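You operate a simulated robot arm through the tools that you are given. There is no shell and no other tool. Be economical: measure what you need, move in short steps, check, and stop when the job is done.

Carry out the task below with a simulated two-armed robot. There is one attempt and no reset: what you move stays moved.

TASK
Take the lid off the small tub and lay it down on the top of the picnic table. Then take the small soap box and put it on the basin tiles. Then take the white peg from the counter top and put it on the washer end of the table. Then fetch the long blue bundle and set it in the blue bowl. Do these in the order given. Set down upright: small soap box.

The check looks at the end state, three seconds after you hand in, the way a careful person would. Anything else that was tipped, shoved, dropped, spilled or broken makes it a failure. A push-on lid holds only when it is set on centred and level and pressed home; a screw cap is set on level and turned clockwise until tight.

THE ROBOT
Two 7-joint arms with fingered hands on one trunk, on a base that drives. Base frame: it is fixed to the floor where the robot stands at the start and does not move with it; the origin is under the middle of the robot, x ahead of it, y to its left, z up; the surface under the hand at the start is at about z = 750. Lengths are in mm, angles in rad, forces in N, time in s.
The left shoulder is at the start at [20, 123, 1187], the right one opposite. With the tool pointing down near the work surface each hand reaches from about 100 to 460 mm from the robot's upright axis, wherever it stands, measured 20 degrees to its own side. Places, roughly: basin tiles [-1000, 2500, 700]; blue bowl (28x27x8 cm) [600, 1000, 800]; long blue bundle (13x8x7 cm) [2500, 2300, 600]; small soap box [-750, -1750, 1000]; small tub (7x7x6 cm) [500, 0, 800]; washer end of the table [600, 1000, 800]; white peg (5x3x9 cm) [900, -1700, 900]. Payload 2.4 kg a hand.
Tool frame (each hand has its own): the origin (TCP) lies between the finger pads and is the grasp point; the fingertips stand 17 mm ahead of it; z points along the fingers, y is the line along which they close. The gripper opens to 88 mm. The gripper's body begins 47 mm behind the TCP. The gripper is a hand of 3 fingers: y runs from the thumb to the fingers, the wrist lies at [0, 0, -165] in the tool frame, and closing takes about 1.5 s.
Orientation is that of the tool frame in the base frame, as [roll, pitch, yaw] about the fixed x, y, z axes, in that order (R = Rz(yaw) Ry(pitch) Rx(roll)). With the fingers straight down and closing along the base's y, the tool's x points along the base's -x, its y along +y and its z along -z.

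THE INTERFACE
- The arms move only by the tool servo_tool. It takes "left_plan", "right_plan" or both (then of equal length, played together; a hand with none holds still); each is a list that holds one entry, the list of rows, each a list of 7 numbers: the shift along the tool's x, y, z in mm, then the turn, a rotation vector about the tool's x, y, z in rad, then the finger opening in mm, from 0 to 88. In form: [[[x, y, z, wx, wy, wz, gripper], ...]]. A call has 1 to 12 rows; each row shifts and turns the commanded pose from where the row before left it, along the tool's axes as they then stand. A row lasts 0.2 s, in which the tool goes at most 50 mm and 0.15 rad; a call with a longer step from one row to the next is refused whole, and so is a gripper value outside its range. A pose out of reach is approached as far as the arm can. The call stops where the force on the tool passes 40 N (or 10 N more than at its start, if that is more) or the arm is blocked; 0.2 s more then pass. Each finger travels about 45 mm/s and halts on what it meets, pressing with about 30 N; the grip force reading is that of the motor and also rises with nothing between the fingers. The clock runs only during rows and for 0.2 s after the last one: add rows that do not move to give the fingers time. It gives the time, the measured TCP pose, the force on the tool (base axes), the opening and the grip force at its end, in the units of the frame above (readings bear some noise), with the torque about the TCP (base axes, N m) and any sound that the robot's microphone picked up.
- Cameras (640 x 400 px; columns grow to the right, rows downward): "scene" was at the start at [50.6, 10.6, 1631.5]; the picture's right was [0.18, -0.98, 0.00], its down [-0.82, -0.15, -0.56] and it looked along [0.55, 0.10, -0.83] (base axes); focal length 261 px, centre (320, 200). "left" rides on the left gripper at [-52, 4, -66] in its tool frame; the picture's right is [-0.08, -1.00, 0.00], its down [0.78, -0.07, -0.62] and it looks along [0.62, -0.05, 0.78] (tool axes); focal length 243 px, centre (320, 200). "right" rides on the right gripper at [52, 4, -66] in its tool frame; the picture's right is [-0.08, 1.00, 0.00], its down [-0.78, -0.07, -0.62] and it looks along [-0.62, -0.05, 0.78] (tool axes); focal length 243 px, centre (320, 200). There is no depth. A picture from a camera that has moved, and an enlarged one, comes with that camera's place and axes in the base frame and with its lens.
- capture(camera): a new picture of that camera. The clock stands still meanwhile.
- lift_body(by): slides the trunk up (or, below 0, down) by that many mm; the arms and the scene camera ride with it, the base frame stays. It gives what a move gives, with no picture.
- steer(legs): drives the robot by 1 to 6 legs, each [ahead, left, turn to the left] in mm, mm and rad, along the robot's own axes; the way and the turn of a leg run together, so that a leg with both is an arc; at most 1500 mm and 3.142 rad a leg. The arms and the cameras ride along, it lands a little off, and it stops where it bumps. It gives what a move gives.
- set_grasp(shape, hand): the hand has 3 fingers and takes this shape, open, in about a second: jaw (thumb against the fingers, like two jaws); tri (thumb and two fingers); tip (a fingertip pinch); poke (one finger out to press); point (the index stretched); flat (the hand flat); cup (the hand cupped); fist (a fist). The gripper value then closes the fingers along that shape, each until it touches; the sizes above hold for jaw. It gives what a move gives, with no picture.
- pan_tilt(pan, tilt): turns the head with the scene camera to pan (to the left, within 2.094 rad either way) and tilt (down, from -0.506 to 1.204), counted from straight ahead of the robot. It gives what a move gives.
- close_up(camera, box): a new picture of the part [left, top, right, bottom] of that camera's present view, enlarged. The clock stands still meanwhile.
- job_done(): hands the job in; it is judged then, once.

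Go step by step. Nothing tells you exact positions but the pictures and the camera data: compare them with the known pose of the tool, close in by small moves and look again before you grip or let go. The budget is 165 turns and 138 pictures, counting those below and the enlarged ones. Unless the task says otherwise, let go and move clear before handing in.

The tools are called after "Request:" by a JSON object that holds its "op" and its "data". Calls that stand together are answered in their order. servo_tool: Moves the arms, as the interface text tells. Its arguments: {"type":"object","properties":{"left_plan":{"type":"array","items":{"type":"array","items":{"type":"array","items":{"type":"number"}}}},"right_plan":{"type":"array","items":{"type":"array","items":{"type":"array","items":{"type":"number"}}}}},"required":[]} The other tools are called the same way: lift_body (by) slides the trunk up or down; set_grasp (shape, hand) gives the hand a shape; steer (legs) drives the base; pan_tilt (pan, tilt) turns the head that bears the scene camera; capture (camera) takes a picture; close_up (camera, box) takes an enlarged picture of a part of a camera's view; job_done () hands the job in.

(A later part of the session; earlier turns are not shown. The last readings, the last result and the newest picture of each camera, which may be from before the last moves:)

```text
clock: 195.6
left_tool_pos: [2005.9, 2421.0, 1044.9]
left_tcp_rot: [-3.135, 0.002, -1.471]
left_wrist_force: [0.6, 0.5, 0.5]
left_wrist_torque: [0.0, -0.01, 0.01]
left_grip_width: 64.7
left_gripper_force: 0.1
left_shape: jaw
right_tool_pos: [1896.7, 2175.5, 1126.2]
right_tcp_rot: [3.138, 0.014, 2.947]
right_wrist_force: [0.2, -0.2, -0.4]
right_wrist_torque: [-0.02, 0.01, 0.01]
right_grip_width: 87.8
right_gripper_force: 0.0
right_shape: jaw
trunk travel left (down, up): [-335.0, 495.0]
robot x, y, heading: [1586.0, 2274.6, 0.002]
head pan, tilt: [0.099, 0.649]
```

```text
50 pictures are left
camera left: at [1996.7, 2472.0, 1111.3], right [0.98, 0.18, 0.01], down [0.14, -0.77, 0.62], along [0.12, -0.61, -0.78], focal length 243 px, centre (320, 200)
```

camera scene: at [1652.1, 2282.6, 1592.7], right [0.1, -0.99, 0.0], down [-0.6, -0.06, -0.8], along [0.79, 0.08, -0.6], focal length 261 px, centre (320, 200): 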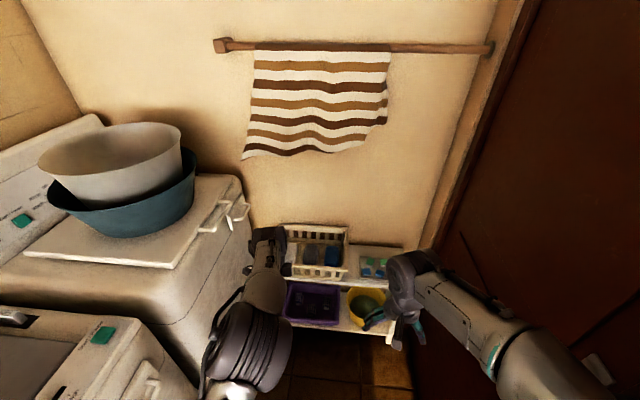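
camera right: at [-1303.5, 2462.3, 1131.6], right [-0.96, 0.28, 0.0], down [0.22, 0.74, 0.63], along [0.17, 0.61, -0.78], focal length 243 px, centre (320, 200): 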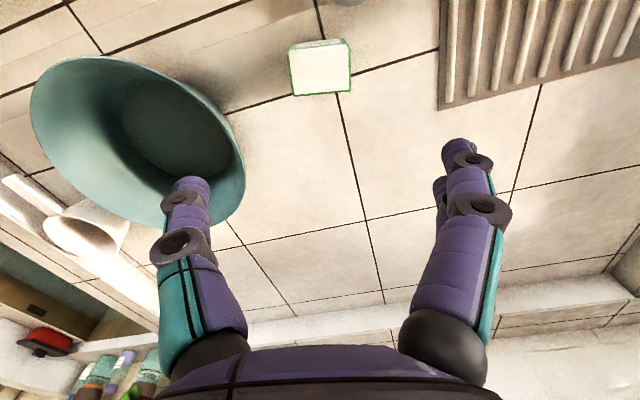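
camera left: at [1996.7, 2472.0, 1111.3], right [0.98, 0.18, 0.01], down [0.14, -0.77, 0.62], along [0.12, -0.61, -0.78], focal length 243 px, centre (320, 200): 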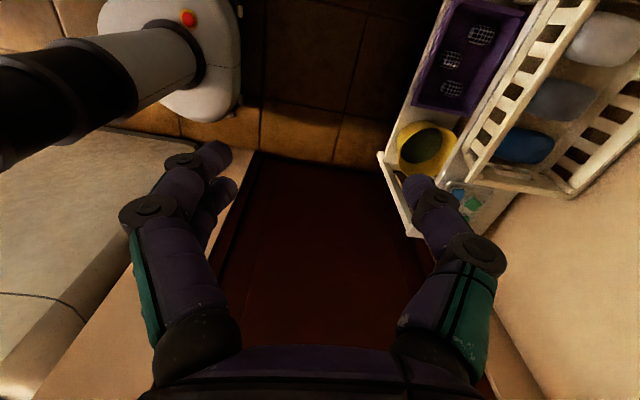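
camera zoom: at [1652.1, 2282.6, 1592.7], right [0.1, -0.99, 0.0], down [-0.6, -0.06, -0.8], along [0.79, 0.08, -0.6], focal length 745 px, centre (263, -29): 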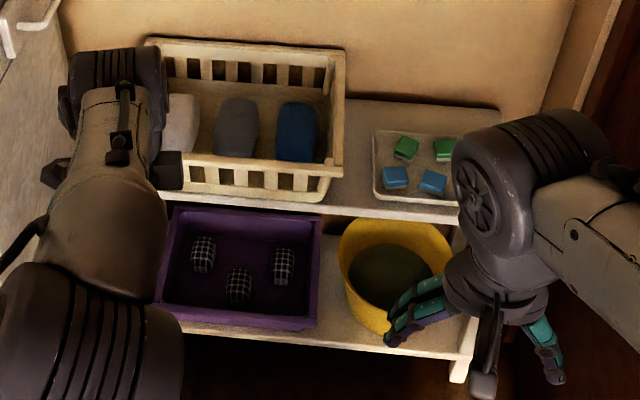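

Blue bundle triangulates to about [2498, 2313, 610], long axis along x. Rotating the left hand to close along y, driving closer, and lowering the trunk.

Request:
{"op": "servo_tool", "data": {"left_plan": [[[0, 0, 0, 0, 0, 0.139, 88], [0, 0, 0, 0, 0, 0.139, 88], [0, 0, 0, 0, 0, 0.139, 88], [0, 0, 0, 0, 0, 0.139, 88], [0, 0, 0, 0, 0, 0.139, 88], [0, 0, 0, 0, 0, 0.139, 88], [0, 0, 0, 0, 0, 0.139, 88], [0, 0, 0, 0, 0, 0.139, 88], [0, 0, 0, 0, 0, 0.139, 88], [0, 0, 0, 0, 0, 0.139, 88], [0, 0, 0, 0, 0, 0.139, 88], [0, 0, 0, 0, 0, 0.139, 88]]]}}

Request:
{"op": "steer", "data": {"legs": [[0, -45, 0], [490, 0, 0]]}}

Request:
{"op": "lift_body", "data": {"by": -150}}

Request:
{"op": "capture", "data": {"camera": "left"}}

Request:
{"op": "capture", "data": {"camera": "scene"}}

```text
clock: 198.2
left_tool_pos: [2006.9, 2421.7, 1044.7]
left_tcp_rot: [3.139, 0.006, -3.14]
left_wrist_force: [0.3, -0.2, 0.0]
left_wrist_torque: [-0.01, -0.02, -0.01]
left_grip_width: 87.8
left_gripper_force: 0.1
left_shape: jaw
right_tool_pos: [1896.1, 2175.5, 1125.3]
right_tcp_rot: [3.138, 0.013, 2.949]
right_wrist_force: [-0.2, 1.1, 0.0]
right_wrist_torque: [-0.03, 0.01, 0.0]
right_grip_width: 88.1
right_gripper_force: 0.0
right_shape: jaw
trunk travel left (down, up): [-335.0, 495.0]
robot x, y, heading: [1586.6, 2273.0, 0.002]
head pan, tilt: [0.099, 0.649]
```

```text
clock: 201.6
left_tool_pos: [2481.2, 2379.6, 1044.4]
left_tcp_rot: [3.141, -0.004, -3.136]
left_wrist_force: [-0.3, -0.6, -0.2]
left_wrist_torque: [0.04, 0.0, -0.01]
left_grip_width: 87.9
left_gripper_force: 0.2
left_shape: jaw
right_tool_pos: [2372.2, 2133.4, 1126.5]
right_tcp_rot: [3.139, 0.018, 2.95]
right_wrist_force: [-0.2, -0.2, -0.4]
right_wrist_torque: [0.0, -0.01, 0.05]
right_grip_width: 88.0
right_gripper_force: 0.1
right_shape: jaw
trunk travel left (down, up): [-335.0, 495.0]
robot x, y, heading: [2068.9, 2230.9, 0.006]
head pan, tilt: [0.099, 0.649]
stopped in leg 2: the robot was blocked; the commanded pose is now the measured one
```

```text
clock: 203.3
left_tool_pos: [2485.5, 2379.5, 892.0]
left_tcp_rot: [3.14, -0.005, -3.136]
left_wrist_force: [0.4, 0.3, -0.1]
left_wrist_torque: [0.0, -0.01, 0.01]
left_grip_width: 88.1
left_gripper_force: 0.0
left_shape: jaw
right_tool_pos: [2377.0, 2132.9, 976.4]
right_tcp_rot: [3.138, 0.014, 2.95]
right_wrist_force: [-0.4, 0.4, 0.1]
right_wrist_torque: [-0.02, -0.01, -0.02]
right_grip_width: 88.1
right_gripper_force: 0.0
right_shape: jaw
trunk travel left (down, up): [-185.0, 645.0]
robot x, y, heading: [2065.2, 2234.6, 0.004]
head pan, tilt: [0.099, 0.649]
```

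```text
49 pictures are left
camera left: at [2536.7, 2382.9, 958.5], right [0.09, -1.0, 0.0], down [-0.78, -0.07, 0.63], along [-0.62, -0.06, -0.78], focal length 243 px, centre (320, 200)
```

left: 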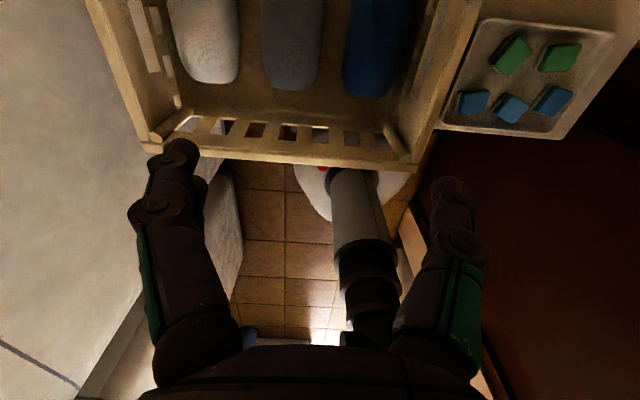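

```text
48 pictures are left
camera scene: at [2132.1, 2239.3, 1442.7], right [0.1, -0.99, 0.0], down [-0.6, -0.06, -0.8], along [0.79, 0.08, -0.6], focal length 261 px, centre (320, 200)
```

scene: 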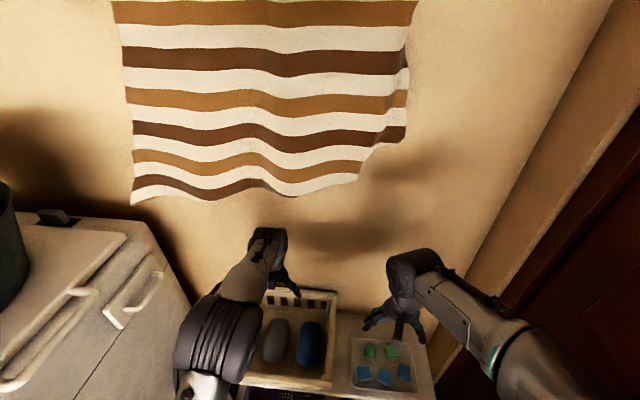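

The base touched the stand, so I'll back off 15 mm. Then move the left hand above the blue bundle at about [2495, 2308].

Request:
{"op": "steer", "data": {"legs": [[-15, 0, 0]]}}

Request:
{"op": "servo_tool", "data": {"left_plan": [[[-12, -35, 0, 0, 0, 0, 88], [-12, -36, 0, 0, 0, 0, 88], [0, 0, 40, 0, 0, 0, 88], [0, 0, 40, 0, 0, 0, 88], [0, 0, 30, 0, 0, 0, 88], [0, 0, 0, 0, 0, 0, 88]]]}}

Request:
{"op": "capture", "data": {"camera": "left"}}

Request:
{"op": "close_up", "data": {"camera": "scene", "box": [220, 270, 440, 400]}}

```text
clock: 204.1
left_tool_pos: [2469.3, 2379.2, 893.7]
left_tcp_rot: [3.139, -0.006, -3.135]
left_wrist_force: [-0.5, 0.0, 0.5]
left_wrist_torque: [0.0, 0.0, 0.02]
left_grip_width: 88.1
left_gripper_force: 0.0
left_shape: jaw
right_tool_pos: [2362.0, 2132.4, 975.2]
right_tcp_rot: [3.138, 0.017, 2.949]
right_wrist_force: [1.1, 0.1, 0.6]
right_wrist_torque: [0.03, 0.01, 0.0]
right_grip_width: 87.9
right_gripper_force: 0.0
right_shape: jaw
trunk travel left (down, up): [-185.0, 645.0]
robot x, y, heading: [2049.2, 2232.6, 0.009]
head pan, tilt: [0.099, 0.649]
```

```text
clock: 205.5
left_tool_pos: [2494.1, 2307.3, 782.5]
left_tcp_rot: [3.138, -0.004, -3.133]
left_wrist_force: [-0.2, 0.0, -1.1]
left_wrist_torque: [0.03, 0.02, -0.03]
left_grip_width: 87.9
left_gripper_force: 0.0
left_shape: jaw
right_tool_pos: [2361.4, 2132.7, 974.9]
right_tcp_rot: [3.138, 0.014, 2.95]
right_wrist_force: [0.4, -1.2, -0.2]
right_wrist_torque: [0.0, -0.03, 0.01]
right_grip_width: 88.2
right_gripper_force: 0.1
right_shape: jaw
trunk travel left (down, up): [-185.0, 645.0]
robot x, y, heading: [2052.8, 2231.1, 0.003]
head pan, tilt: [0.099, 0.649]
```

```text
47 pictures are left
camera left: at [2545.1, 2311.0, 848.7], right [0.09, -1.0, 0.0], down [-0.78, -0.07, 0.63], along [-0.62, -0.06, -0.78], focal length 243 px, centre (320, 200)
```

left: 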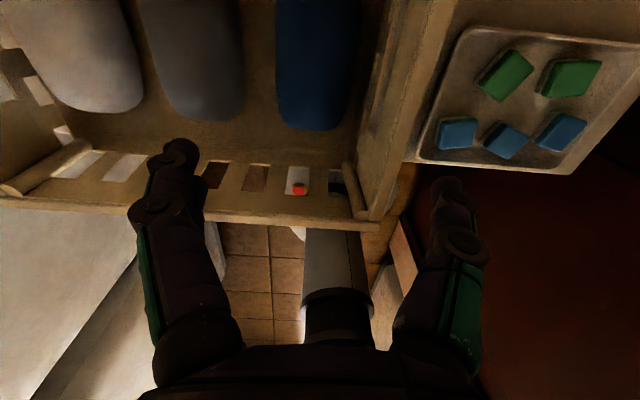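

```text
2.91 times, centred on (330, 335) of scene
camera zoom: at [2117.2, 2239.2, 1442.7], right [0.1, -0.99, 0.0], down [-0.6, -0.06, -0.8], along [0.79, 0.08, -0.6], focal length 758 px, centre (291, -193)
```

zoom: 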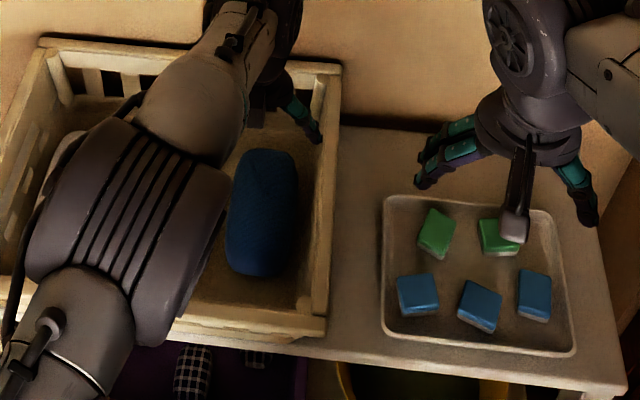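

Request:
{"op": "servo_tool", "data": {"left_plan": [[[-4, 0, 30, 0, 0, 0, 88], [0, 0, 30, 0, 0, 0, 88], [0, 0, 30, 0, 0, 0, 88], [0, 0, 15, 0, 0, 0, 88], [0, 0, 0, 0, 0, 0, 88]]]}}

Request:
{"op": "capture", "data": {"camera": "left"}}

Request:
{"op": "close_up", "data": {"camera": "scene", "box": [220, 270, 440, 400]}}

```text
clock: 206.7
left_tool_pos: [2496.4, 2308.9, 676.9]
left_tcp_rot: [3.141, -0.005, -3.135]
left_wrist_force: [-0.1, 0.1, -0.1]
left_wrist_torque: [0.04, 0.01, -0.04]
left_grip_width: 88.1
left_gripper_force: 0.1
left_shape: jaw
right_tool_pos: [2361.5, 2131.6, 975.6]
right_tcp_rot: [3.138, 0.015, 2.951]
right_wrist_force: [-0.1, 0.6, 0.9]
right_wrist_torque: [-0.02, 0.01, 0.01]
right_grip_width: 88.1
right_gripper_force: 0.0
right_shape: jaw
trunk travel left (down, up): [-185.0, 645.0]
robot x, y, heading: [2044.2, 2230.0, 0.002]
head pan, tilt: [0.099, 0.649]
```

```text
45 pictures are left
camera left: at [2548.9, 2312.2, 742.6], right [0.09, -1.0, 0.0], down [-0.78, -0.07, 0.63], along [-0.62, -0.06, -0.78], focal length 243 px, centre (320, 200)
```

left: 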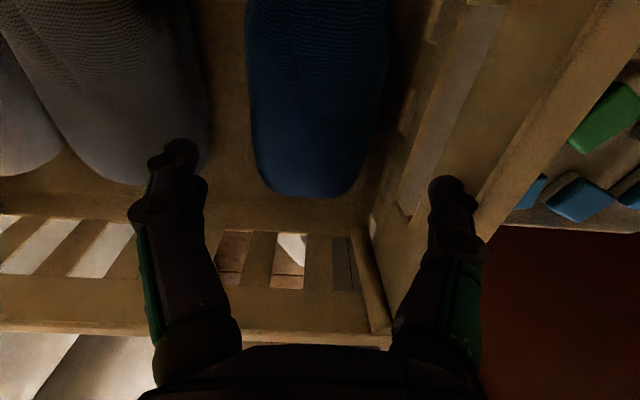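

```text
2.91 times, centred on (330, 335) of scene
camera zoom: at [2117.3, 2239.2, 1442.7], right [0.1, -0.99, 0.0], down [-0.6, -0.06, -0.8], along [0.79, 0.08, -0.6], focal length 758 px, centre (291, -193)
```

zoom: 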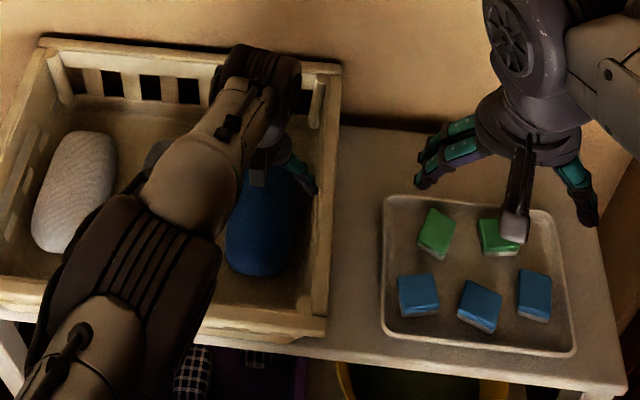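

Tight but workable: shifting 3 mm from the basket wall and descending slowly.

Request:
{"op": "servo_tool", "data": {"left_plan": [[[0, 3, 8, 0, 0, 0, 88], [0, 0, 8, 0, 0, 0, 88], [0, 0, 8, 0, 0, 0, 88], [0, 0, 8, 0, 0, 0, 88], [0, 0, 0, 0, 0, 0, 88]]]}}

Request:
{"op": "capture", "data": {"camera": "left"}}

Request:
{"op": "close_up", "data": {"camera": "scene", "box": [260, 290, 360, 380]}}

```text
clock: 207.9
left_tool_pos: [2489.0, 2314.2, 647.7]
left_tcp_rot: [3.141, -0.007, -3.136]
left_wrist_force: [0.3, -0.2, -0.9]
left_wrist_torque: [0.0, 0.01, 0.02]
left_grip_width: 87.9
left_gripper_force: 0.1
left_shape: jaw
left hand out of reach, approached as far as the arm can: row 3
right_tool_pos: [2362.0, 2132.6, 975.6]
right_tcp_rot: [3.137, 0.014, 2.951]
right_wrist_force: [0.4, 0.4, -0.3]
right_wrist_torque: [0.02, 0.0, -0.01]
right_grip_width: 88.0
right_gripper_force: 0.0
right_shape: jaw
trunk travel left (down, up): [-185.0, 645.0]
robot x, y, heading: [2048.3, 2231.7, 0.007]
head pan, tilt: [0.099, 0.649]
```

```text
43 pictures are left
camera left: at [2542.1, 2317.7, 713.3], right [0.09, -1.0, 0.0], down [-0.78, -0.07, 0.63], along [-0.62, -0.06, -0.78], focal length 243 px, centre (320, 200)
```

left: 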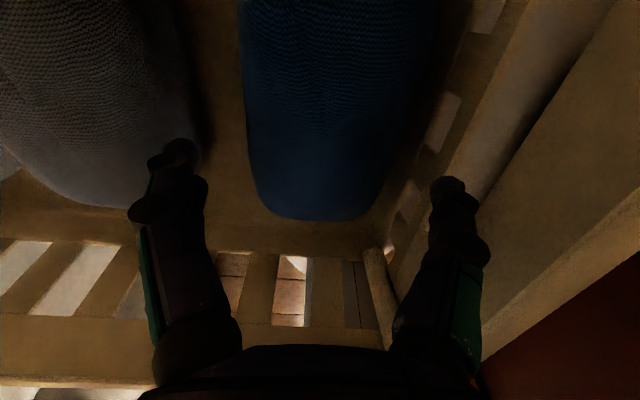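

```text
4.44 times, centred on (310, 335) of scene
camera zoom: at [2117.2, 2239.2, 1442.7], right [0.1, -0.99, 0.0], down [-0.6, -0.06, -0.8], along [0.79, 0.08, -0.6], focal length 1159 px, centre (364, -400)
```

zoom: 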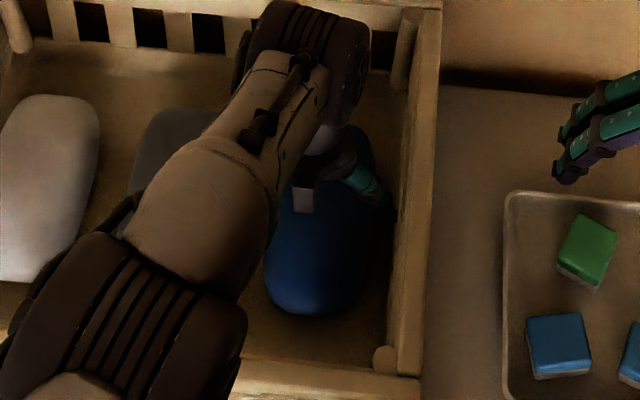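

Request:
{"op": "servo_tool", "data": {"left_plan": [[[0, 0, -40, 0, 0, 0, 88], [0, 0, -40, 0, 0, 0, 88], [-6, -2, 0, 0, 0, 0, 88], [0, 0, 0, 0, 0, 0, 88]]]}}

Request:
{"op": "lift_body", "data": {"by": -85}}

Request:
{"op": "servo_tool", "data": {"left_plan": [[[0, 0, 6, 0, 0, 0, 88], [0, 0, 6, 0, 0, 0, 88], [0, 0, 6, 0, 0, 0, 88], [0, 0, 0, 0, 0, 0, 88]]]}}

Request:
{"op": "capture", "data": {"camera": "left"}}

```text
clock: 208.9
left_tool_pos: [2500.8, 2309.0, 726.8]
left_tcp_rot: [3.138, -0.005, -3.135]
left_wrist_force: [-0.2, -0.4, -0.4]
left_wrist_torque: [0.01, 0.0, 0.06]
left_grip_width: 87.9
left_gripper_force: 0.0
left_shape: jaw
right_tool_pos: [2362.1, 2132.1, 975.4]
right_tcp_rot: [3.138, 0.013, 2.949]
right_wrist_force: [-0.3, -0.4, -0.3]
right_wrist_torque: [0.01, -0.01, 0.01]
right_grip_width: 87.8
right_gripper_force: 0.1
right_shape: jaw
trunk travel left (down, up): [-185.0, 645.0]
robot x, y, heading: [2051.6, 2228.1, 0.002]
head pan, tilt: [0.099, 0.649]
```

```text
clock: 210.1
left_tool_pos: [2499.9, 2310.3, 642.4]
left_tcp_rot: [3.139, -0.005, -3.134]
left_wrist_force: [0.0, 1.7, -0.8]
left_wrist_torque: [0.06, -0.02, 0.01]
left_grip_width: 87.7
left_gripper_force: 0.1
left_shape: jaw
right_tool_pos: [2362.3, 2133.9, 890.9]
right_tcp_rot: [3.138, 0.015, 2.951]
right_wrist_force: [0.3, 0.4, -0.8]
right_wrist_torque: [-0.02, -0.01, -0.03]
right_grip_width: 88.0
right_gripper_force: 0.1
right_shape: jaw
trunk travel left (down, up): [-100.0, 730.0]
robot x, y, heading: [2049.6, 2234.4, 0.002]
head pan, tilt: [0.099, 0.649]
```

```text
clock: 211.1
left_tool_pos: [2500.2, 2310.0, 624.2]
left_tcp_rot: [3.14, -0.007, -3.135]
left_wrist_force: [-0.2, 2.4, 0.9]
left_wrist_torque: [-0.02, 0.0, 0.02]
left_grip_width: 87.6
left_gripper_force: 0.1
left_shape: jaw
right_tool_pos: [2360.9, 2133.2, 890.6]
right_tcp_rot: [3.138, 0.016, 2.95]
right_wrist_force: [0.7, 0.3, -0.3]
right_wrist_torque: [-0.02, -0.03, 0.05]
right_grip_width: 87.9
right_gripper_force: 0.0
right_shape: jaw
trunk travel left (down, up): [-100.0, 730.0]
robot x, y, heading: [2051.6, 2233.9, 0.009]
head pan, tilt: [0.099, 0.649]
```

```text
41 pictures are left
camera left: at [2551.6, 2314.2, 690.1], right [0.09, -1.0, 0.0], down [-0.78, -0.07, 0.63], along [-0.62, -0.06, -0.78], focal length 243 px, centre (320, 200)
```

left: 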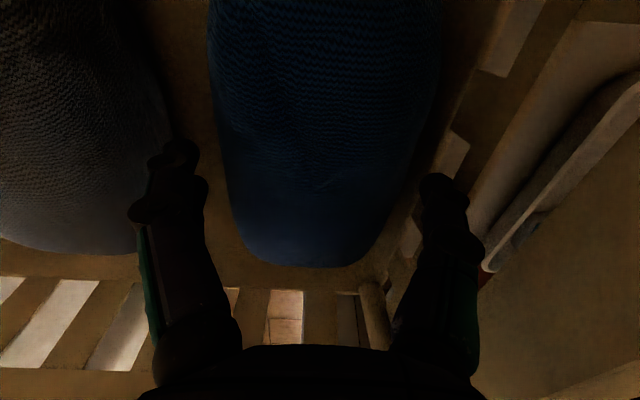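

Request:
{"op": "servo_tool", "data": {"left_plan": [[[0, 2, 0, 0, 0, 0, 85], [0, 0, 5, 0, 0, 0, 84], [0, 0, 5, 0, 0, 0, 84], [0, 0, 5, 0, 0, 0, 84], [0, 0, 0, 0, 0, 0, 84]]]}}

Request:
{"op": "capture", "data": {"camera": "left"}}

```text
clock: 212.3
left_tool_pos: [2500.0, 2311.8, 608.0]
left_tcp_rot: [3.14, -0.005, -3.134]
left_wrist_force: [-0.2, 2.1, 0.7]
left_wrist_torque: [0.01, -0.01, 0.0]
left_grip_width: 83.9
left_gripper_force: 0.1
left_shape: jaw
right_tool_pos: [2362.0, 2132.6, 890.1]
right_tcp_rot: [3.138, 0.013, 2.949]
right_wrist_force: [-0.3, 0.7, -0.3]
right_wrist_torque: [-0.02, 0.02, -0.03]
right_grip_width: 88.0
right_gripper_force: 0.0
right_shape: jaw
trunk travel left (down, up): [-100.0, 730.0]
robot x, y, heading: [2046.3, 2226.2, 0.011]
head pan, tilt: [0.099, 0.649]
```

```text
40 pictures are left
camera left: at [2551.5, 2315.8, 674.4], right [0.09, -1.0, 0.0], down [-0.78, -0.07, 0.63], along [-0.62, -0.06, -0.78], focal length 243 px, centre (320, 200)
```

left: 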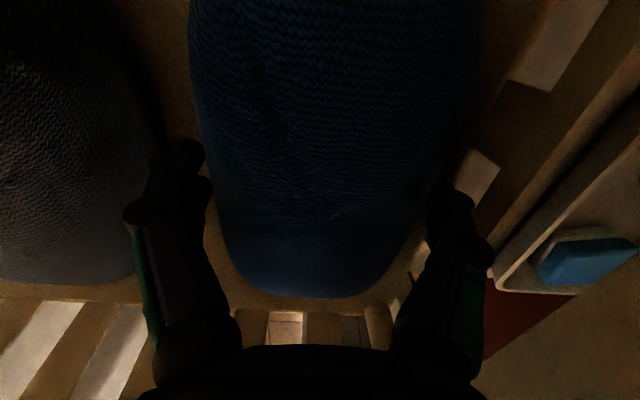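

Request:
{"op": "servo_tool", "data": {"left_plan": [[[0, 0, 4, 0, 0, 0, 84], [0, 0, 4, 0, 0, 0, 80], [0, 0, 0, 0, 0, 0, 65], [0, 0, 0, 0, 0, 0, 50], [0, 0, 0, 0, 0, 0, 35], [0, 0, 0, 0, 0, 0, 35], [0, 0, 0, 0, 0, 0, 35], [0, 0, 0, 0, 0, 0, 35]]]}}

Request:
{"op": "capture", "data": {"camera": "left"}}

```text
clock: 214.1
left_tool_pos: [2499.8, 2313.1, 600.3]
left_tcp_rot: [3.14, -0.006, -3.136]
left_wrist_force: [-0.1, 0.4, 0.7]
left_wrist_torque: [0.01, 0.02, -0.02]
left_grip_width: 66.8
left_gripper_force: 30.2
left_shape: jaw
right_tool_pos: [2361.0, 2131.9, 890.3]
right_tcp_rot: [3.139, 0.013, 2.95]
right_wrist_force: [0.0, 1.6, 0.1]
right_wrist_torque: [0.03, 0.02, 0.01]
right_grip_width: 88.0
right_gripper_force: 0.1
right_shape: jaw
trunk travel left (down, up): [-100.0, 730.0]
robot x, y, heading: [2050.8, 2234.0, 0.009]
head pan, tilt: [0.099, 0.649]
```

```text
39 pictures are left
camera left: at [2552.3, 2315.7, 666.4], right [0.09, -1.0, 0.0], down [-0.78, -0.07, 0.63], along [-0.62, -0.06, -0.78], focal length 243 px, centre (320, 200)
```

left: 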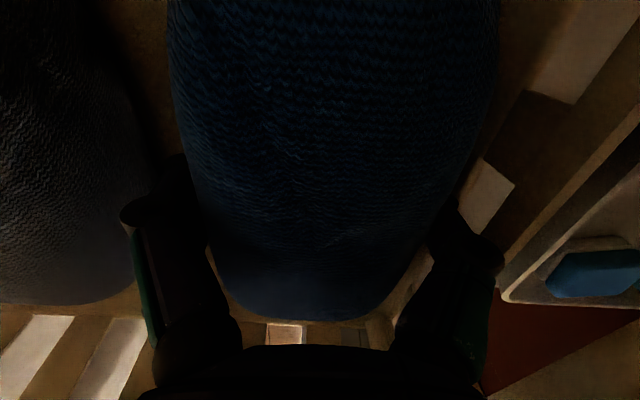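

Gripped at 67 mm, 30 N. Lifting slowly straight up.

Request:
{"op": "servo_tool", "data": {"left_plan": [[[0, 0, -8, 0, 0, 0, 35], [0, 0, -15, 0, 0, 0, 35], [0, 0, -30, 0, 0, 0, 35], [0, 0, -35, 0, 0, 0, 35], [0, 0, -40, 0, 0, 0, 35], [0, 0, -40, 0, 0, 0, 35], [0, 0, 0, 0, 0, 0, 35]]]}}

Request:
{"op": "capture", "data": {"camera": "left"}}

Request:
{"op": "capture", "data": {"camera": "scene"}}

```text
clock: 215.7
left_tool_pos: [2501.5, 2311.3, 768.9]
left_tcp_rot: [3.139, -0.006, -3.136]
left_wrist_force: [1.0, 0.8, -1.0]
left_wrist_torque: [-0.02, 0.0, -0.01]
left_grip_width: 66.7
left_gripper_force: 29.7
left_shape: jaw
right_tool_pos: [2362.5, 2132.8, 890.9]
right_tcp_rot: [3.139, 0.015, 2.951]
right_wrist_force: [-0.6, -0.5, -0.9]
right_wrist_torque: [-0.03, -0.02, -0.01]
right_grip_width: 88.0
right_gripper_force: 0.2
right_shape: jaw
trunk travel left (down, up): [-100.0, 730.0]
robot x, y, heading: [2051.0, 2232.6, 0.001]
head pan, tilt: [0.099, 0.649]
```

```text
38 pictures are left
camera left: at [2553.0, 2314.4, 835.0], right [0.09, -1.0, 0.0], down [-0.78, -0.07, 0.63], along [-0.62, -0.06, -0.78], focal length 243 px, centre (320, 200)
```

left: 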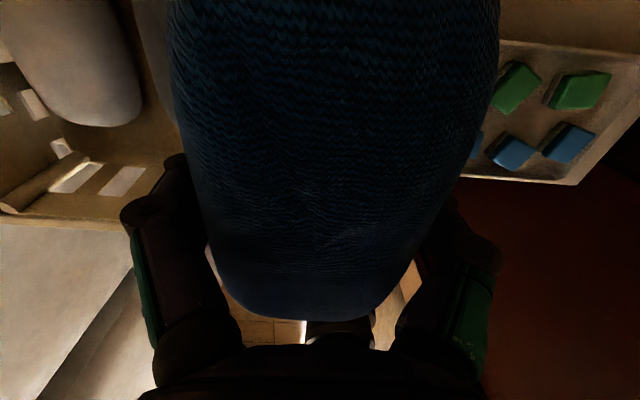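

```text
37 pictures are left
camera scene: at [2117.3, 2239.2, 1357.6], right [0.1, -0.99, 0.0], down [-0.6, -0.06, -0.8], along [0.79, 0.08, -0.6], focal length 261 px, centre (320, 200)
```

scene: 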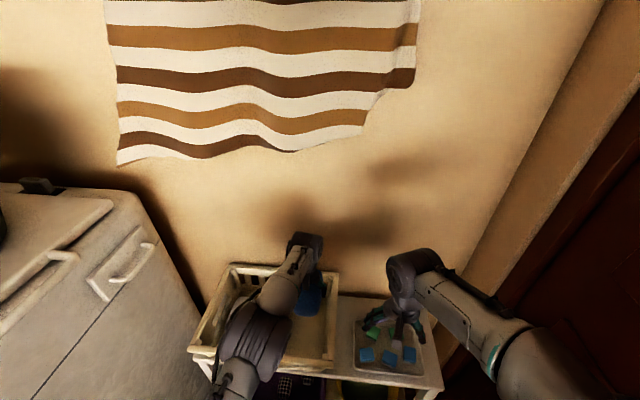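

Bundle lifted cleanly. Raising the trunk high, reversing out of the washer lane, and turning toward the table end.

Request:
{"op": "lift_body", "data": {"by": 430}}

Request:
{"op": "steer", "data": {"legs": [[-1470, 0, 0], [0, 0, -1.575]]}}

Request:
{"op": "pan_tilt", "data": {"pan": 0.2, "tilt": 0.6}}

Request:
{"op": "capture", "data": {"camera": "scene"}}

```text
refused: 430 is not a number from -400 to 400
```

```text
clock: 225.2
left_tool_pos: [942.9, 1933.9, 766.8]
left_tcp_rot: [3.118, -0.03, 2.274]
left_wrist_force: [-1.7, 14.0, 0.7]
left_wrist_torque: [0.13, 0.01, 0.21]
left_grip_width: 67.8
left_gripper_force: 30.2
left_shape: jaw
right_tool_pos: [710.3, 1924.6, 889.8]
right_tcp_rot: [3.138, 0.017, 2.041]
right_wrist_force: [0.3, 0.5, 0.4]
right_wrist_torque: [0.0, 0.02, 0.01]
right_grip_width: 87.9
right_gripper_force: 0.0
right_shape: jaw
trunk travel left (down, up): [-100.0, 730.0]
robot x, y, heading: [599.9, 2233.5, -0.901]
head pan, tilt: [0.099, 0.649]
stopped in leg 2: the force on the tool passed its limit at 128 N (the readings are from after the stop); the commanded pose is now the measured one
```

```text
clock: 225.9
left_tool_pos: [943.3, 1933.1, 767.8]
left_tcp_rot: [3.122, -0.025, 2.272]
left_wrist_force: [-2.7, 22.2, 1.8]
left_wrist_torque: [0.21, -0.03, 0.39]
left_grip_width: 68.0
left_gripper_force: 30.0
left_shape: jaw
right_tool_pos: [710.0, 1926.2, 890.8]
right_tcp_rot: [3.138, 0.016, 2.037]
right_wrist_force: [0.8, 0.2, -0.6]
right_wrist_torque: [-0.01, 0.02, 0.01]
right_grip_width: 88.2
right_gripper_force: 0.0
right_shape: jaw
trunk travel left (down, up): [-100.0, 730.0]
robot x, y, heading: [601.5, 2234.7, -0.9]
head pan, tilt: [0.201, 0.6]
```

```text
36 pictures are left
camera scene: at [653.0, 2190.3, 1362.0], right [-0.65, -0.76, 0.0], down [-0.43, 0.36, -0.83], along [0.63, -0.54, -0.56], focal length 261 px, centre (320, 200)
```

scene: 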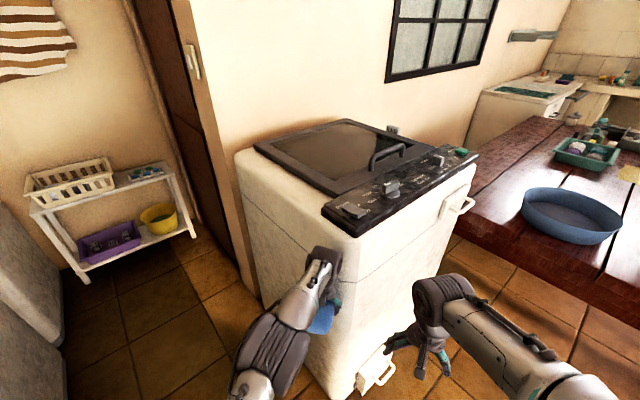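

The lift was refused (over 400), and the bundle swung low into the washer side. I'll turn back to clear it and check the washer and grip.

Request:
{"op": "steer", "data": {"legs": [[0, 0, 0.3]]}}

Request:
{"op": "capture", "data": {"camera": "left"}}

Request:
{"op": "capture", "data": {"camera": "scene"}}

```text
clock: 227.3
left_tool_pos: [1015.3, 2043.8, 766.1]
left_tcp_rot: [3.12, -0.028, 2.563]
left_wrist_force: [-0.6, 0.3, -1.6]
left_wrist_torque: [0.01, 0.0, -0.01]
left_grip_width: 67.2
left_gripper_force: 30.1
left_shape: jaw
right_tool_pos: [795.3, 1969.9, 890.1]
right_tcp_rot: [3.138, 0.014, 2.333]
right_wrist_force: [-0.1, 0.1, -0.1]
right_wrist_torque: [-0.02, -0.06, -0.01]
right_grip_width: 88.0
right_gripper_force: 0.0
right_shape: jaw
trunk travel left (down, up): [-100.0, 730.0]
robot x, y, heading: [597.1, 2231.3, -0.611]
head pan, tilt: [0.201, 0.6]
```

```text
35 pictures are left
camera left: at [1061.4, 2016.5, 831.7], right [-0.47, -0.88, -0.02], down [-0.68, 0.35, 0.64], along [-0.56, 0.32, -0.77], focal length 243 px, centre (320, 200)
```

left: 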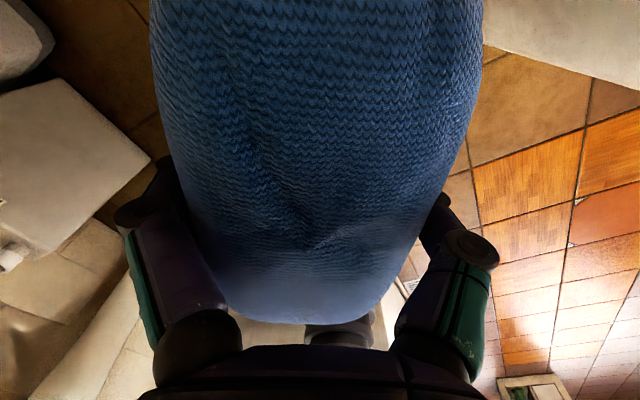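

```text
34 pictures are left
camera scene: at [663.3, 2205.3, 1361.9], right [-0.4, -0.92, 0.0], down [-0.52, 0.23, -0.82], along [0.76, -0.33, -0.57], focal length 261 px, centre (320, 200)
```

scene: 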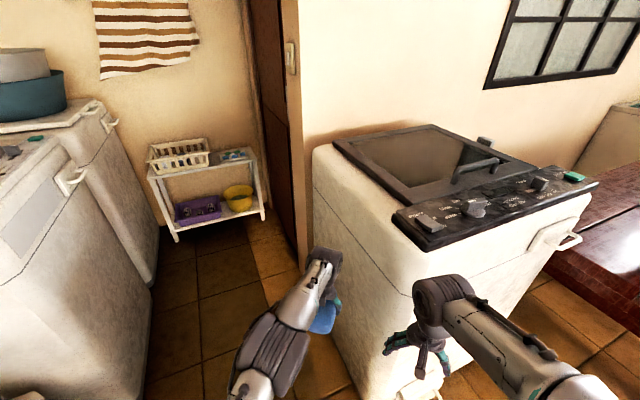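

Bundle is still held and the washer looks unmoved. Raising the trunk 400 before any further turning.

Request:
{"op": "lift_body", "data": {"by": 400}}

```text
clock: 231.1
left_tool_pos: [1014.5, 2043.4, 1166.7]
left_tcp_rot: [3.12, -0.028, 2.565]
left_wrist_force: [0.0, 0.4, -1.7]
left_wrist_torque: [0.0, 0.04, -0.01]
left_grip_width: 67.5
left_gripper_force: 30.0
left_shape: jaw
right_tool_pos: [795.5, 1970.6, 1290.4]
right_tcp_rot: [3.139, 0.014, 2.333]
right_wrist_force: [0.0, 0.0, 0.0]
right_wrist_torque: [-0.01, -0.02, -0.01]
right_grip_width: 88.2
right_gripper_force: 0.0
right_shape: jaw
trunk travel left (down, up): [-500.0, 330.0]
robot x, y, heading: [601.0, 2234.3, -0.613]
head pan, tilt: [0.201, 0.6]
```

Request:
{"op": "steer", "data": {"legs": [[0, 0, -0.958], [0, -20, 0], [650, 0, 0]]}}

Request:
{"op": "pan_tilt", "data": {"pan": 0.1, "tilt": 0.9}}

Request:
{"op": "capture", "data": {"camera": "scene"}}

Request:
{"op": "capture", "data": {"camera": "left"}}

```text
clock: 237.6
left_tool_pos: [650.3, 1116.4, 1167.7]
left_tcp_rot: [3.12, -0.026, 1.591]
left_wrist_force: [0.0, -1.3, -1.8]
left_wrist_torque: [0.02, 0.0, 0.03]
left_grip_width: 66.9
left_gripper_force: 29.8
left_shape: jaw
right_tool_pos: [465.0, 1257.1, 1290.2]
right_tcp_rot: [3.138, 0.013, 1.361]
right_wrist_force: [0.2, 0.5, 0.4]
right_wrist_torque: [-0.03, -0.04, -0.01]
right_grip_width: 88.0
right_gripper_force: 0.0
right_shape: jaw
trunk travel left (down, up): [-500.0, 330.0]
robot x, y, heading: [568.3, 1566.8, -1.583]
head pan, tilt: [0.201, 0.6]
```

```text
clock: 238.4
left_tool_pos: [649.5, 1117.2, 1166.8]
left_tcp_rot: [3.12, -0.028, 1.589]
left_wrist_force: [-0.3, -1.0, -1.7]
left_wrist_torque: [0.02, 0.0, 0.0]
left_grip_width: 67.0
left_gripper_force: 30.1
left_shape: jaw
right_tool_pos: [464.2, 1258.0, 1291.9]
right_tcp_rot: [3.138, 0.014, 1.36]
right_wrist_force: [-0.3, -0.2, -0.3]
right_wrist_torque: [0.0, 0.01, -0.05]
right_grip_width: 88.2
right_gripper_force: 0.0
right_shape: jaw
trunk travel left (down, up): [-500.0, 330.0]
robot x, y, heading: [571.0, 1564.4, -1.584]
head pan, tilt: [0.099, 0.901]
```

```text
33 pictures are left
camera scene: at [576.9, 1509.5, 1737.2], right [-1.0, -0.09, 0.0], down [-0.07, 0.78, -0.62], along [0.05, -0.62, -0.78], focal length 261 px, centre (320, 200)
```

scene: 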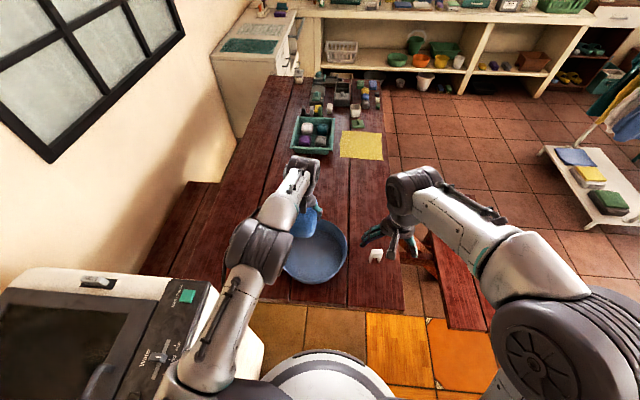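

```text
32 pictures are left
camera left: at [653.6, 1062.2, 1231.7], right [-0.99, -0.1, -0.02], down [-0.09, 0.76, 0.64], along [-0.05, 0.64, -0.77], focal length 243 px, centre (320, 200)
```

left: 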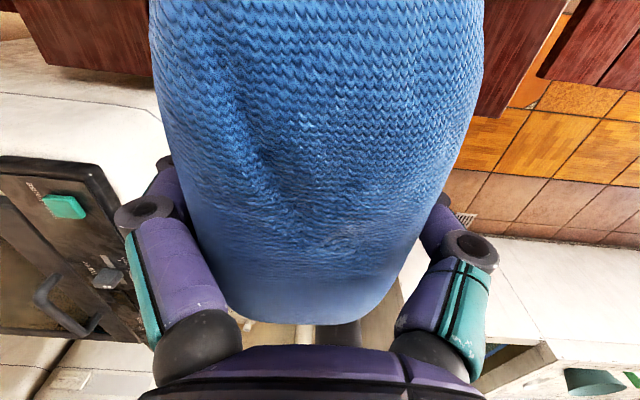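

The bowl centre is about [638, 1030]. Moving forward 82 mm and lowering the trunk 195.

Request:
{"op": "steer", "data": {"legs": [[85, 0, 0.013]]}}

Request:
{"op": "lift_body", "data": {"by": -195}}

Request:
{"op": "capture", "data": {"camera": "scene"}}

Request:
{"op": "capture", "data": {"camera": "right"}}

```text
clock: 239.5
left_tool_pos: [656.2, 1029.6, 1165.9]
left_tcp_rot: [3.121, -0.026, 1.602]
left_wrist_force: [0.3, -0.5, -2.0]
left_wrist_torque: [0.0, 0.0, -0.02]
left_grip_width: 67.2
left_gripper_force: 30.1
left_shape: jaw
right_tool_pos: [467.9, 1167.9, 1289.6]
right_tcp_rot: [3.137, 0.014, 1.372]
right_wrist_force: [0.6, -0.6, -0.6]
right_wrist_torque: [-0.01, 0.02, 0.02]
right_grip_width: 88.0
right_gripper_force: 0.2
right_shape: jaw
trunk travel left (down, up): [-500.0, 330.0]
robot x, y, heading: [571.3, 1481.0, -1.571]
head pan, tilt: [0.099, 0.901]
```

```text
clock: 241.7
left_tool_pos: [655.6, 1030.9, 972.7]
left_tcp_rot: [3.12, -0.028, 1.604]
left_wrist_force: [0.4, 0.1, -1.5]
left_wrist_torque: [0.03, 0.04, 0.02]
left_grip_width: 67.1
left_gripper_force: 30.2
left_shape: jaw
right_tool_pos: [468.7, 1169.4, 1095.4]
right_tcp_rot: [3.138, 0.014, 1.375]
right_wrist_force: [-1.4, -0.4, -0.3]
right_wrist_torque: [-0.01, 0.01, 0.07]
right_grip_width: 88.0
right_gripper_force: 0.0
right_shape: jaw
trunk travel left (down, up): [-305.0, 525.0]
robot x, y, heading: [573.4, 1484.0, -1.569]
head pan, tilt: [0.099, 0.901]
```

```text
31 pictures are left
camera scene: at [577.1, 1423.3, 1542.2], right [-0.99, -0.1, 0.0], down [-0.08, 0.78, -0.62], along [0.06, -0.62, -0.78], focal length 261 px, centre (320, 200)
```

scene: 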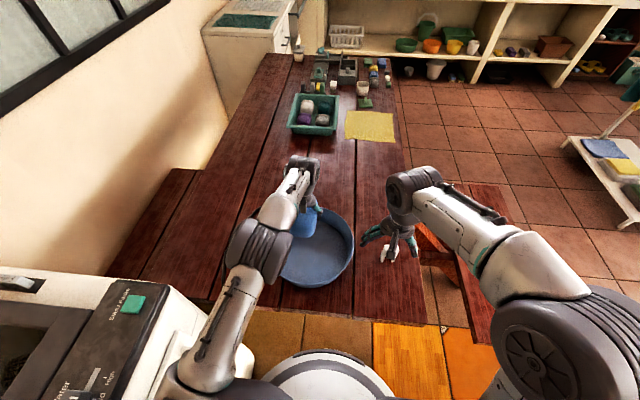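

```text
30 pictures are left
camera right: at [482.9, 1222.4, 1160.3], right [0.96, -0.28, 0.01], down [-0.22, -0.74, 0.63], along [-0.17, -0.61, -0.77], focal length 243 px, centre (320, 200)
```

right: 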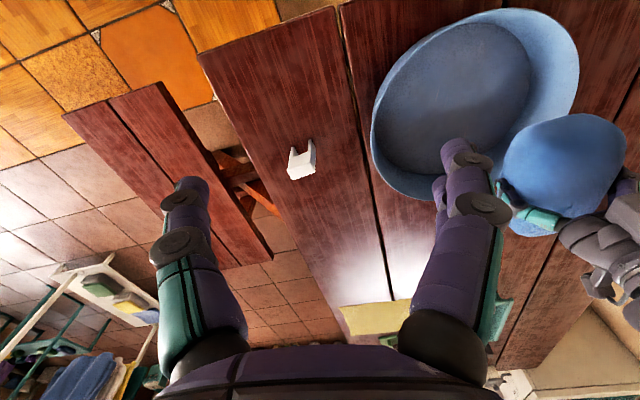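

Bowl centre comes out at about [645, 1038]. Shifting and lowering over the bowl.

Request:
{"op": "servo_tool", "data": {"left_plan": [[[9, -10, 0, 0, 0, 0, 35], [0, 0, 40, 0, 0, 0, 35], [0, 0, 40, 0, 0, 0, 35], [0, 0, 20, 0, 0, 0, 35], [0, 0, 0, 0, 0, 0, 35]]]}}

Request:
{"op": "capture", "data": {"camera": "right"}}

Request:
{"op": "close_up", "data": {"camera": "scene", "box": [230, 140, 430, 300]}}

```text
clock: 242.9
left_tool_pos: [649.0, 1045.5, 872.3]
left_tcp_rot: [3.121, -0.026, 1.605]
left_wrist_force: [0.3, 0.1, -1.7]
left_wrist_torque: [0.02, 0.05, 0.02]
left_grip_width: 67.0
left_gripper_force: 30.5
left_shape: jaw
right_tool_pos: [469.0, 1169.6, 1094.8]
right_tcp_rot: [3.138, 0.014, 1.373]
right_wrist_force: [-0.3, -0.2, -0.4]
right_wrist_torque: [0.0, 0.01, -0.01]
right_grip_width: 88.1
right_gripper_force: 0.1
right_shape: jaw
trunk travel left (down, up): [-305.0, 525.0]
robot x, y, heading: [566.9, 1482.2, -1.565]
head pan, tilt: [0.099, 0.901]
```

```text
29 pictures are left
camera right: at [482.9, 1222.4, 1160.3], right [0.96, -0.28, 0.01], down [-0.22, -0.74, 0.63], along [-0.17, -0.61, -0.77], focal length 243 px, centre (320, 200)
```

right: 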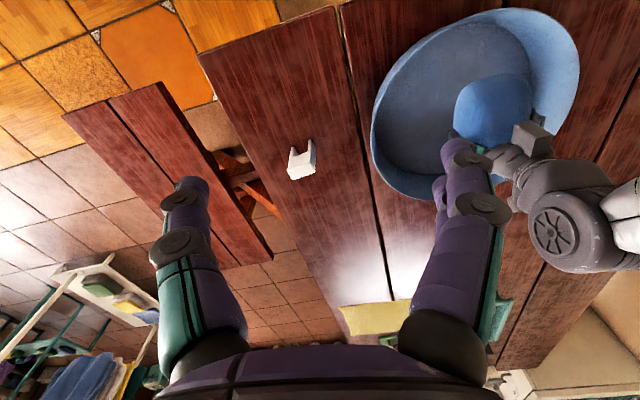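

```text
2.50 times, centred on (330, 220) of scene
camera zoom: at [577.0, 1423.3, 1542.2], right [-0.99, -0.1, 0.0], down [-0.08, 0.78, -0.62], along [0.06, -0.62, -0.78], focal length 652 px, centre (295, 150)
```

zoom: 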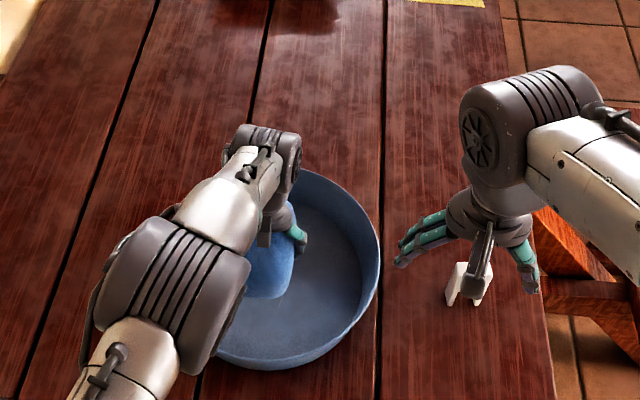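

Request:
{"op": "servo_tool", "data": {"left_plan": [[[0, 0, 12, 0, 0, 0, 35], [0, 0, 12, 0, 0, 0, 35], [0, 0, 10, 0, 0, 0, 35], [0, 0, 6, 0, 0, 0, 35], [0, 0, 5, 0, 0, 0, 35], [0, 0, 0, 0, 0, 0, 35]]]}}

Request:
{"op": "capture", "data": {"camera": "right"}}

Request:
{"op": "close_up", "data": {"camera": "scene", "box": [230, 140, 430, 300]}}

```text
clock: 244.3
left_tool_pos: [646.3, 1045.3, 827.5]
left_tcp_rot: [3.12, -0.029, 1.603]
left_wrist_force: [0.3, 0.7, -1.3]
left_wrist_torque: [0.01, 0.01, 0.0]
left_grip_width: 67.1
left_gripper_force: 29.5
left_shape: jaw
right_tool_pos: [467.2, 1169.1, 1094.7]
right_tcp_rot: [3.137, 0.015, 1.373]
right_wrist_force: [-0.5, 1.1, -0.7]
right_wrist_torque: [0.0, 0.04, -0.02]
right_grip_width: 87.9
right_gripper_force: 0.0
right_shape: jaw
trunk travel left (down, up): [-305.0, 525.0]
robot x, y, heading: [571.4, 1483.5, -1.571]
head pan, tilt: [0.099, 0.901]
```

```text
27 pictures are left
camera right: at [482.9, 1222.4, 1160.2], right [0.96, -0.28, 0.01], down [-0.22, -0.74, 0.63], along [-0.17, -0.61, -0.77], focal length 243 px, centre (320, 200)
```

right: 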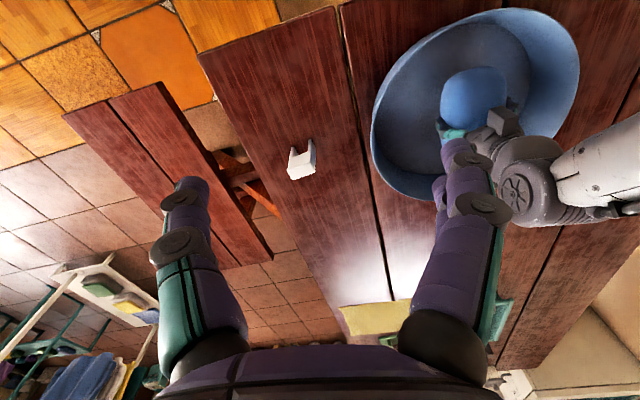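

```text
2.50 times, centred on (330, 220) of scene
camera zoom: at [577.0, 1423.3, 1542.1], right [-0.99, -0.1, 0.0], down [-0.08, 0.78, -0.62], along [0.06, -0.62, -0.78], focal length 652 px, centre (295, 150)
```

zoom: 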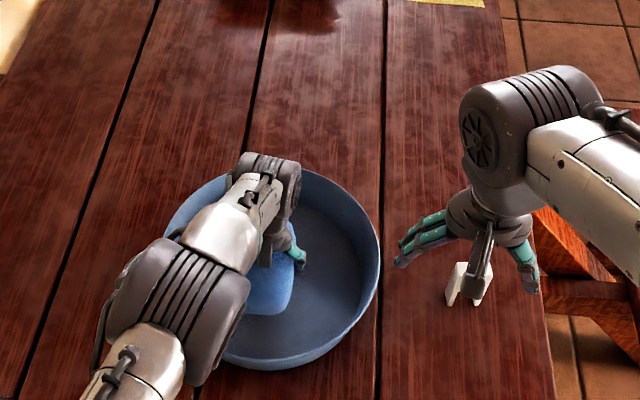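

Request:
{"op": "servo_tool", "data": {"left_plan": [[[0, 0, 4, 0, 0, 0, 35], [0, 0, 4, 0, 0, 0, 35], [0, 0, 3, 0, 0, 0, 35], [0, 0, 3, 0, 0, 0, 35], [0, 0, 0, 0, 0, 0, 35]]]}}

```text
clock: 245.5
left_tool_pos: [648.4, 1044.0, 813.3]
left_tcp_rot: [3.121, -0.027, 1.605]
left_wrist_force: [0.2, 0.2, -1.1]
left_wrist_torque: [-0.01, -0.01, 0.0]
left_grip_width: 67.2
left_gripper_force: 30.1
left_shape: jaw
right_tool_pos: [468.2, 1168.8, 1095.1]
right_tcp_rot: [3.138, 0.013, 1.374]
right_wrist_force: [0.3, -0.1, -0.5]
right_wrist_torque: [0.0, 0.03, 0.0]
right_grip_width: 87.8
right_gripper_force: 0.1
right_shape: jaw
trunk travel left (down, up): [-305.0, 525.0]
robot x, y, heading: [570.4, 1482.6, -1.572]
head pan, tilt: [0.099, 0.901]
```

Request:
{"op": "servo_tool", "data": {"left_plan": [[[0, 0, 3, 0, 0, 0, 35], [0, 0, 3, 0, 0, 0, 35], [0, 0, 2, 0, 0, 0, 35], [0, 0, 2, 0, 0, 0, 35], [0, 0, 0, 0, 0, 0, 35]]]}}

Request:
{"op": "capture", "data": {"camera": "left"}}

```text
clock: 246.7
left_tool_pos: [650.0, 1044.8, 803.7]
left_tcp_rot: [3.121, -0.027, 1.603]
left_wrist_force: [-0.1, -0.1, -1.2]
left_wrist_torque: [0.0, 0.02, -0.03]
left_grip_width: 66.9
left_gripper_force: 29.7
left_shape: jaw
right_tool_pos: [468.2, 1169.6, 1095.3]
right_tcp_rot: [3.138, 0.014, 1.374]
right_wrist_force: [0.0, -0.8, 0.0]
right_wrist_torque: [-0.01, -0.02, -0.03]
right_grip_width: 88.0
right_gripper_force: 0.1
right_shape: jaw
trunk travel left (down, up): [-305.0, 525.0]
robot x, y, heading: [567.4, 1481.5, -1.572]
head pan, tilt: [0.099, 0.901]
```

```text
25 pictures are left
camera left: at [653.5, 989.6, 867.9], right [-0.99, -0.12, -0.02], down [-0.11, 0.76, 0.64], along [-0.06, 0.64, -0.77], focal length 243 px, centre (320, 200)
```

left: 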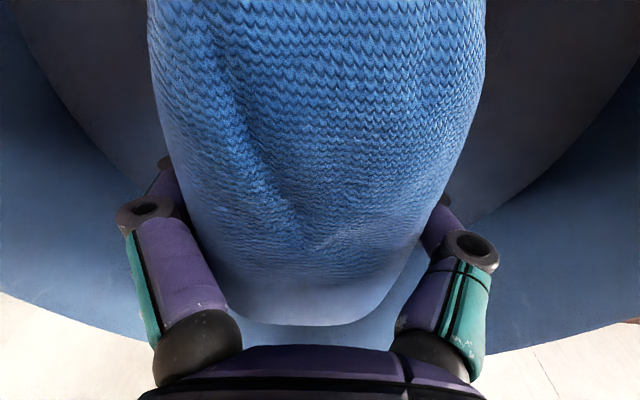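

Request:
{"op": "servo_tool", "data": {"left_plan": [[[0, 0, 3, 0, 0, 0, 35], [0, 0, 2, 0, 0, 0, 35], [0, 0, 2, 0, 0, 0, 35], [0, 0, 2, 0, 0, 0, 35], [0, 0, 0, 0, 0, 0, 35]]]}}

```text
clock: 247.9
left_tool_pos: [650.6, 1045.5, 792.6]
left_tcp_rot: [3.12, -0.029, 1.605]
left_wrist_force: [0.2, -0.5, -1.0]
left_wrist_torque: [0.02, 0.02, 0.0]
left_grip_width: 67.0
left_gripper_force: 30.1
left_shape: jaw
right_tool_pos: [468.4, 1168.9, 1094.8]
right_tcp_rot: [3.138, 0.015, 1.375]
right_wrist_force: [0.4, 0.2, 0.0]
right_wrist_torque: [0.01, -0.01, -0.05]
right_grip_width: 87.9
right_gripper_force: 0.0
right_shape: jaw
trunk travel left (down, up): [-305.0, 525.0]
robot x, y, heading: [571.3, 1482.3, -1.574]
head pan, tilt: [0.099, 0.901]
```

Request:
{"op": "servo_tool", "data": {"left_plan": [[[0, 0, 2, 0, 0, 0, 35], [0, 0, 2, 0, 0, 0, 35], [0, 0, 2, 0, 0, 0, 35], [0, 0, 2, 0, 0, 0, 35], [0, 0, 0, 0, 0, 0, 35]]]}}

Request:
{"op": "capture", "data": {"camera": "right"}}

```text
clock: 249.1
left_tool_pos: [648.4, 1046.2, 786.4]
left_tcp_rot: [3.121, -0.024, 1.604]
left_wrist_force: [0.4, -1.1, 9.7]
left_wrist_torque: [-0.04, 0.28, 0.03]
left_grip_width: 66.6
left_gripper_force: 30.5
left_shape: jaw
right_tool_pos: [469.3, 1170.2, 1096.4]
right_tcp_rot: [3.137, 0.016, 1.374]
right_wrist_force: [0.7, -1.0, -0.6]
right_wrist_torque: [0.02, 0.0, -0.02]
right_grip_width: 87.9
right_gripper_force: 0.0
right_shape: jaw
trunk travel left (down, up): [-305.0, 525.0]
robot x, y, heading: [567.2, 1481.6, -1.568]
head pan, tilt: [0.099, 0.901]
```

```text
24 pictures are left
camera right: at [483.0, 1223.1, 1160.5], right [0.96, -0.28, 0.01], down [-0.22, -0.74, 0.63], along [-0.17, -0.61, -0.77], focal length 243 px, centre (320, 200)
```

right: 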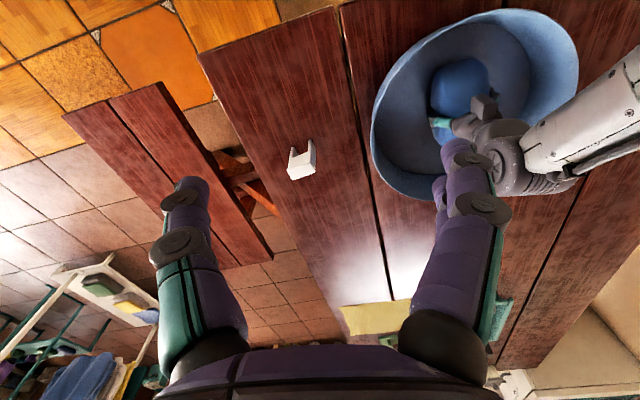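

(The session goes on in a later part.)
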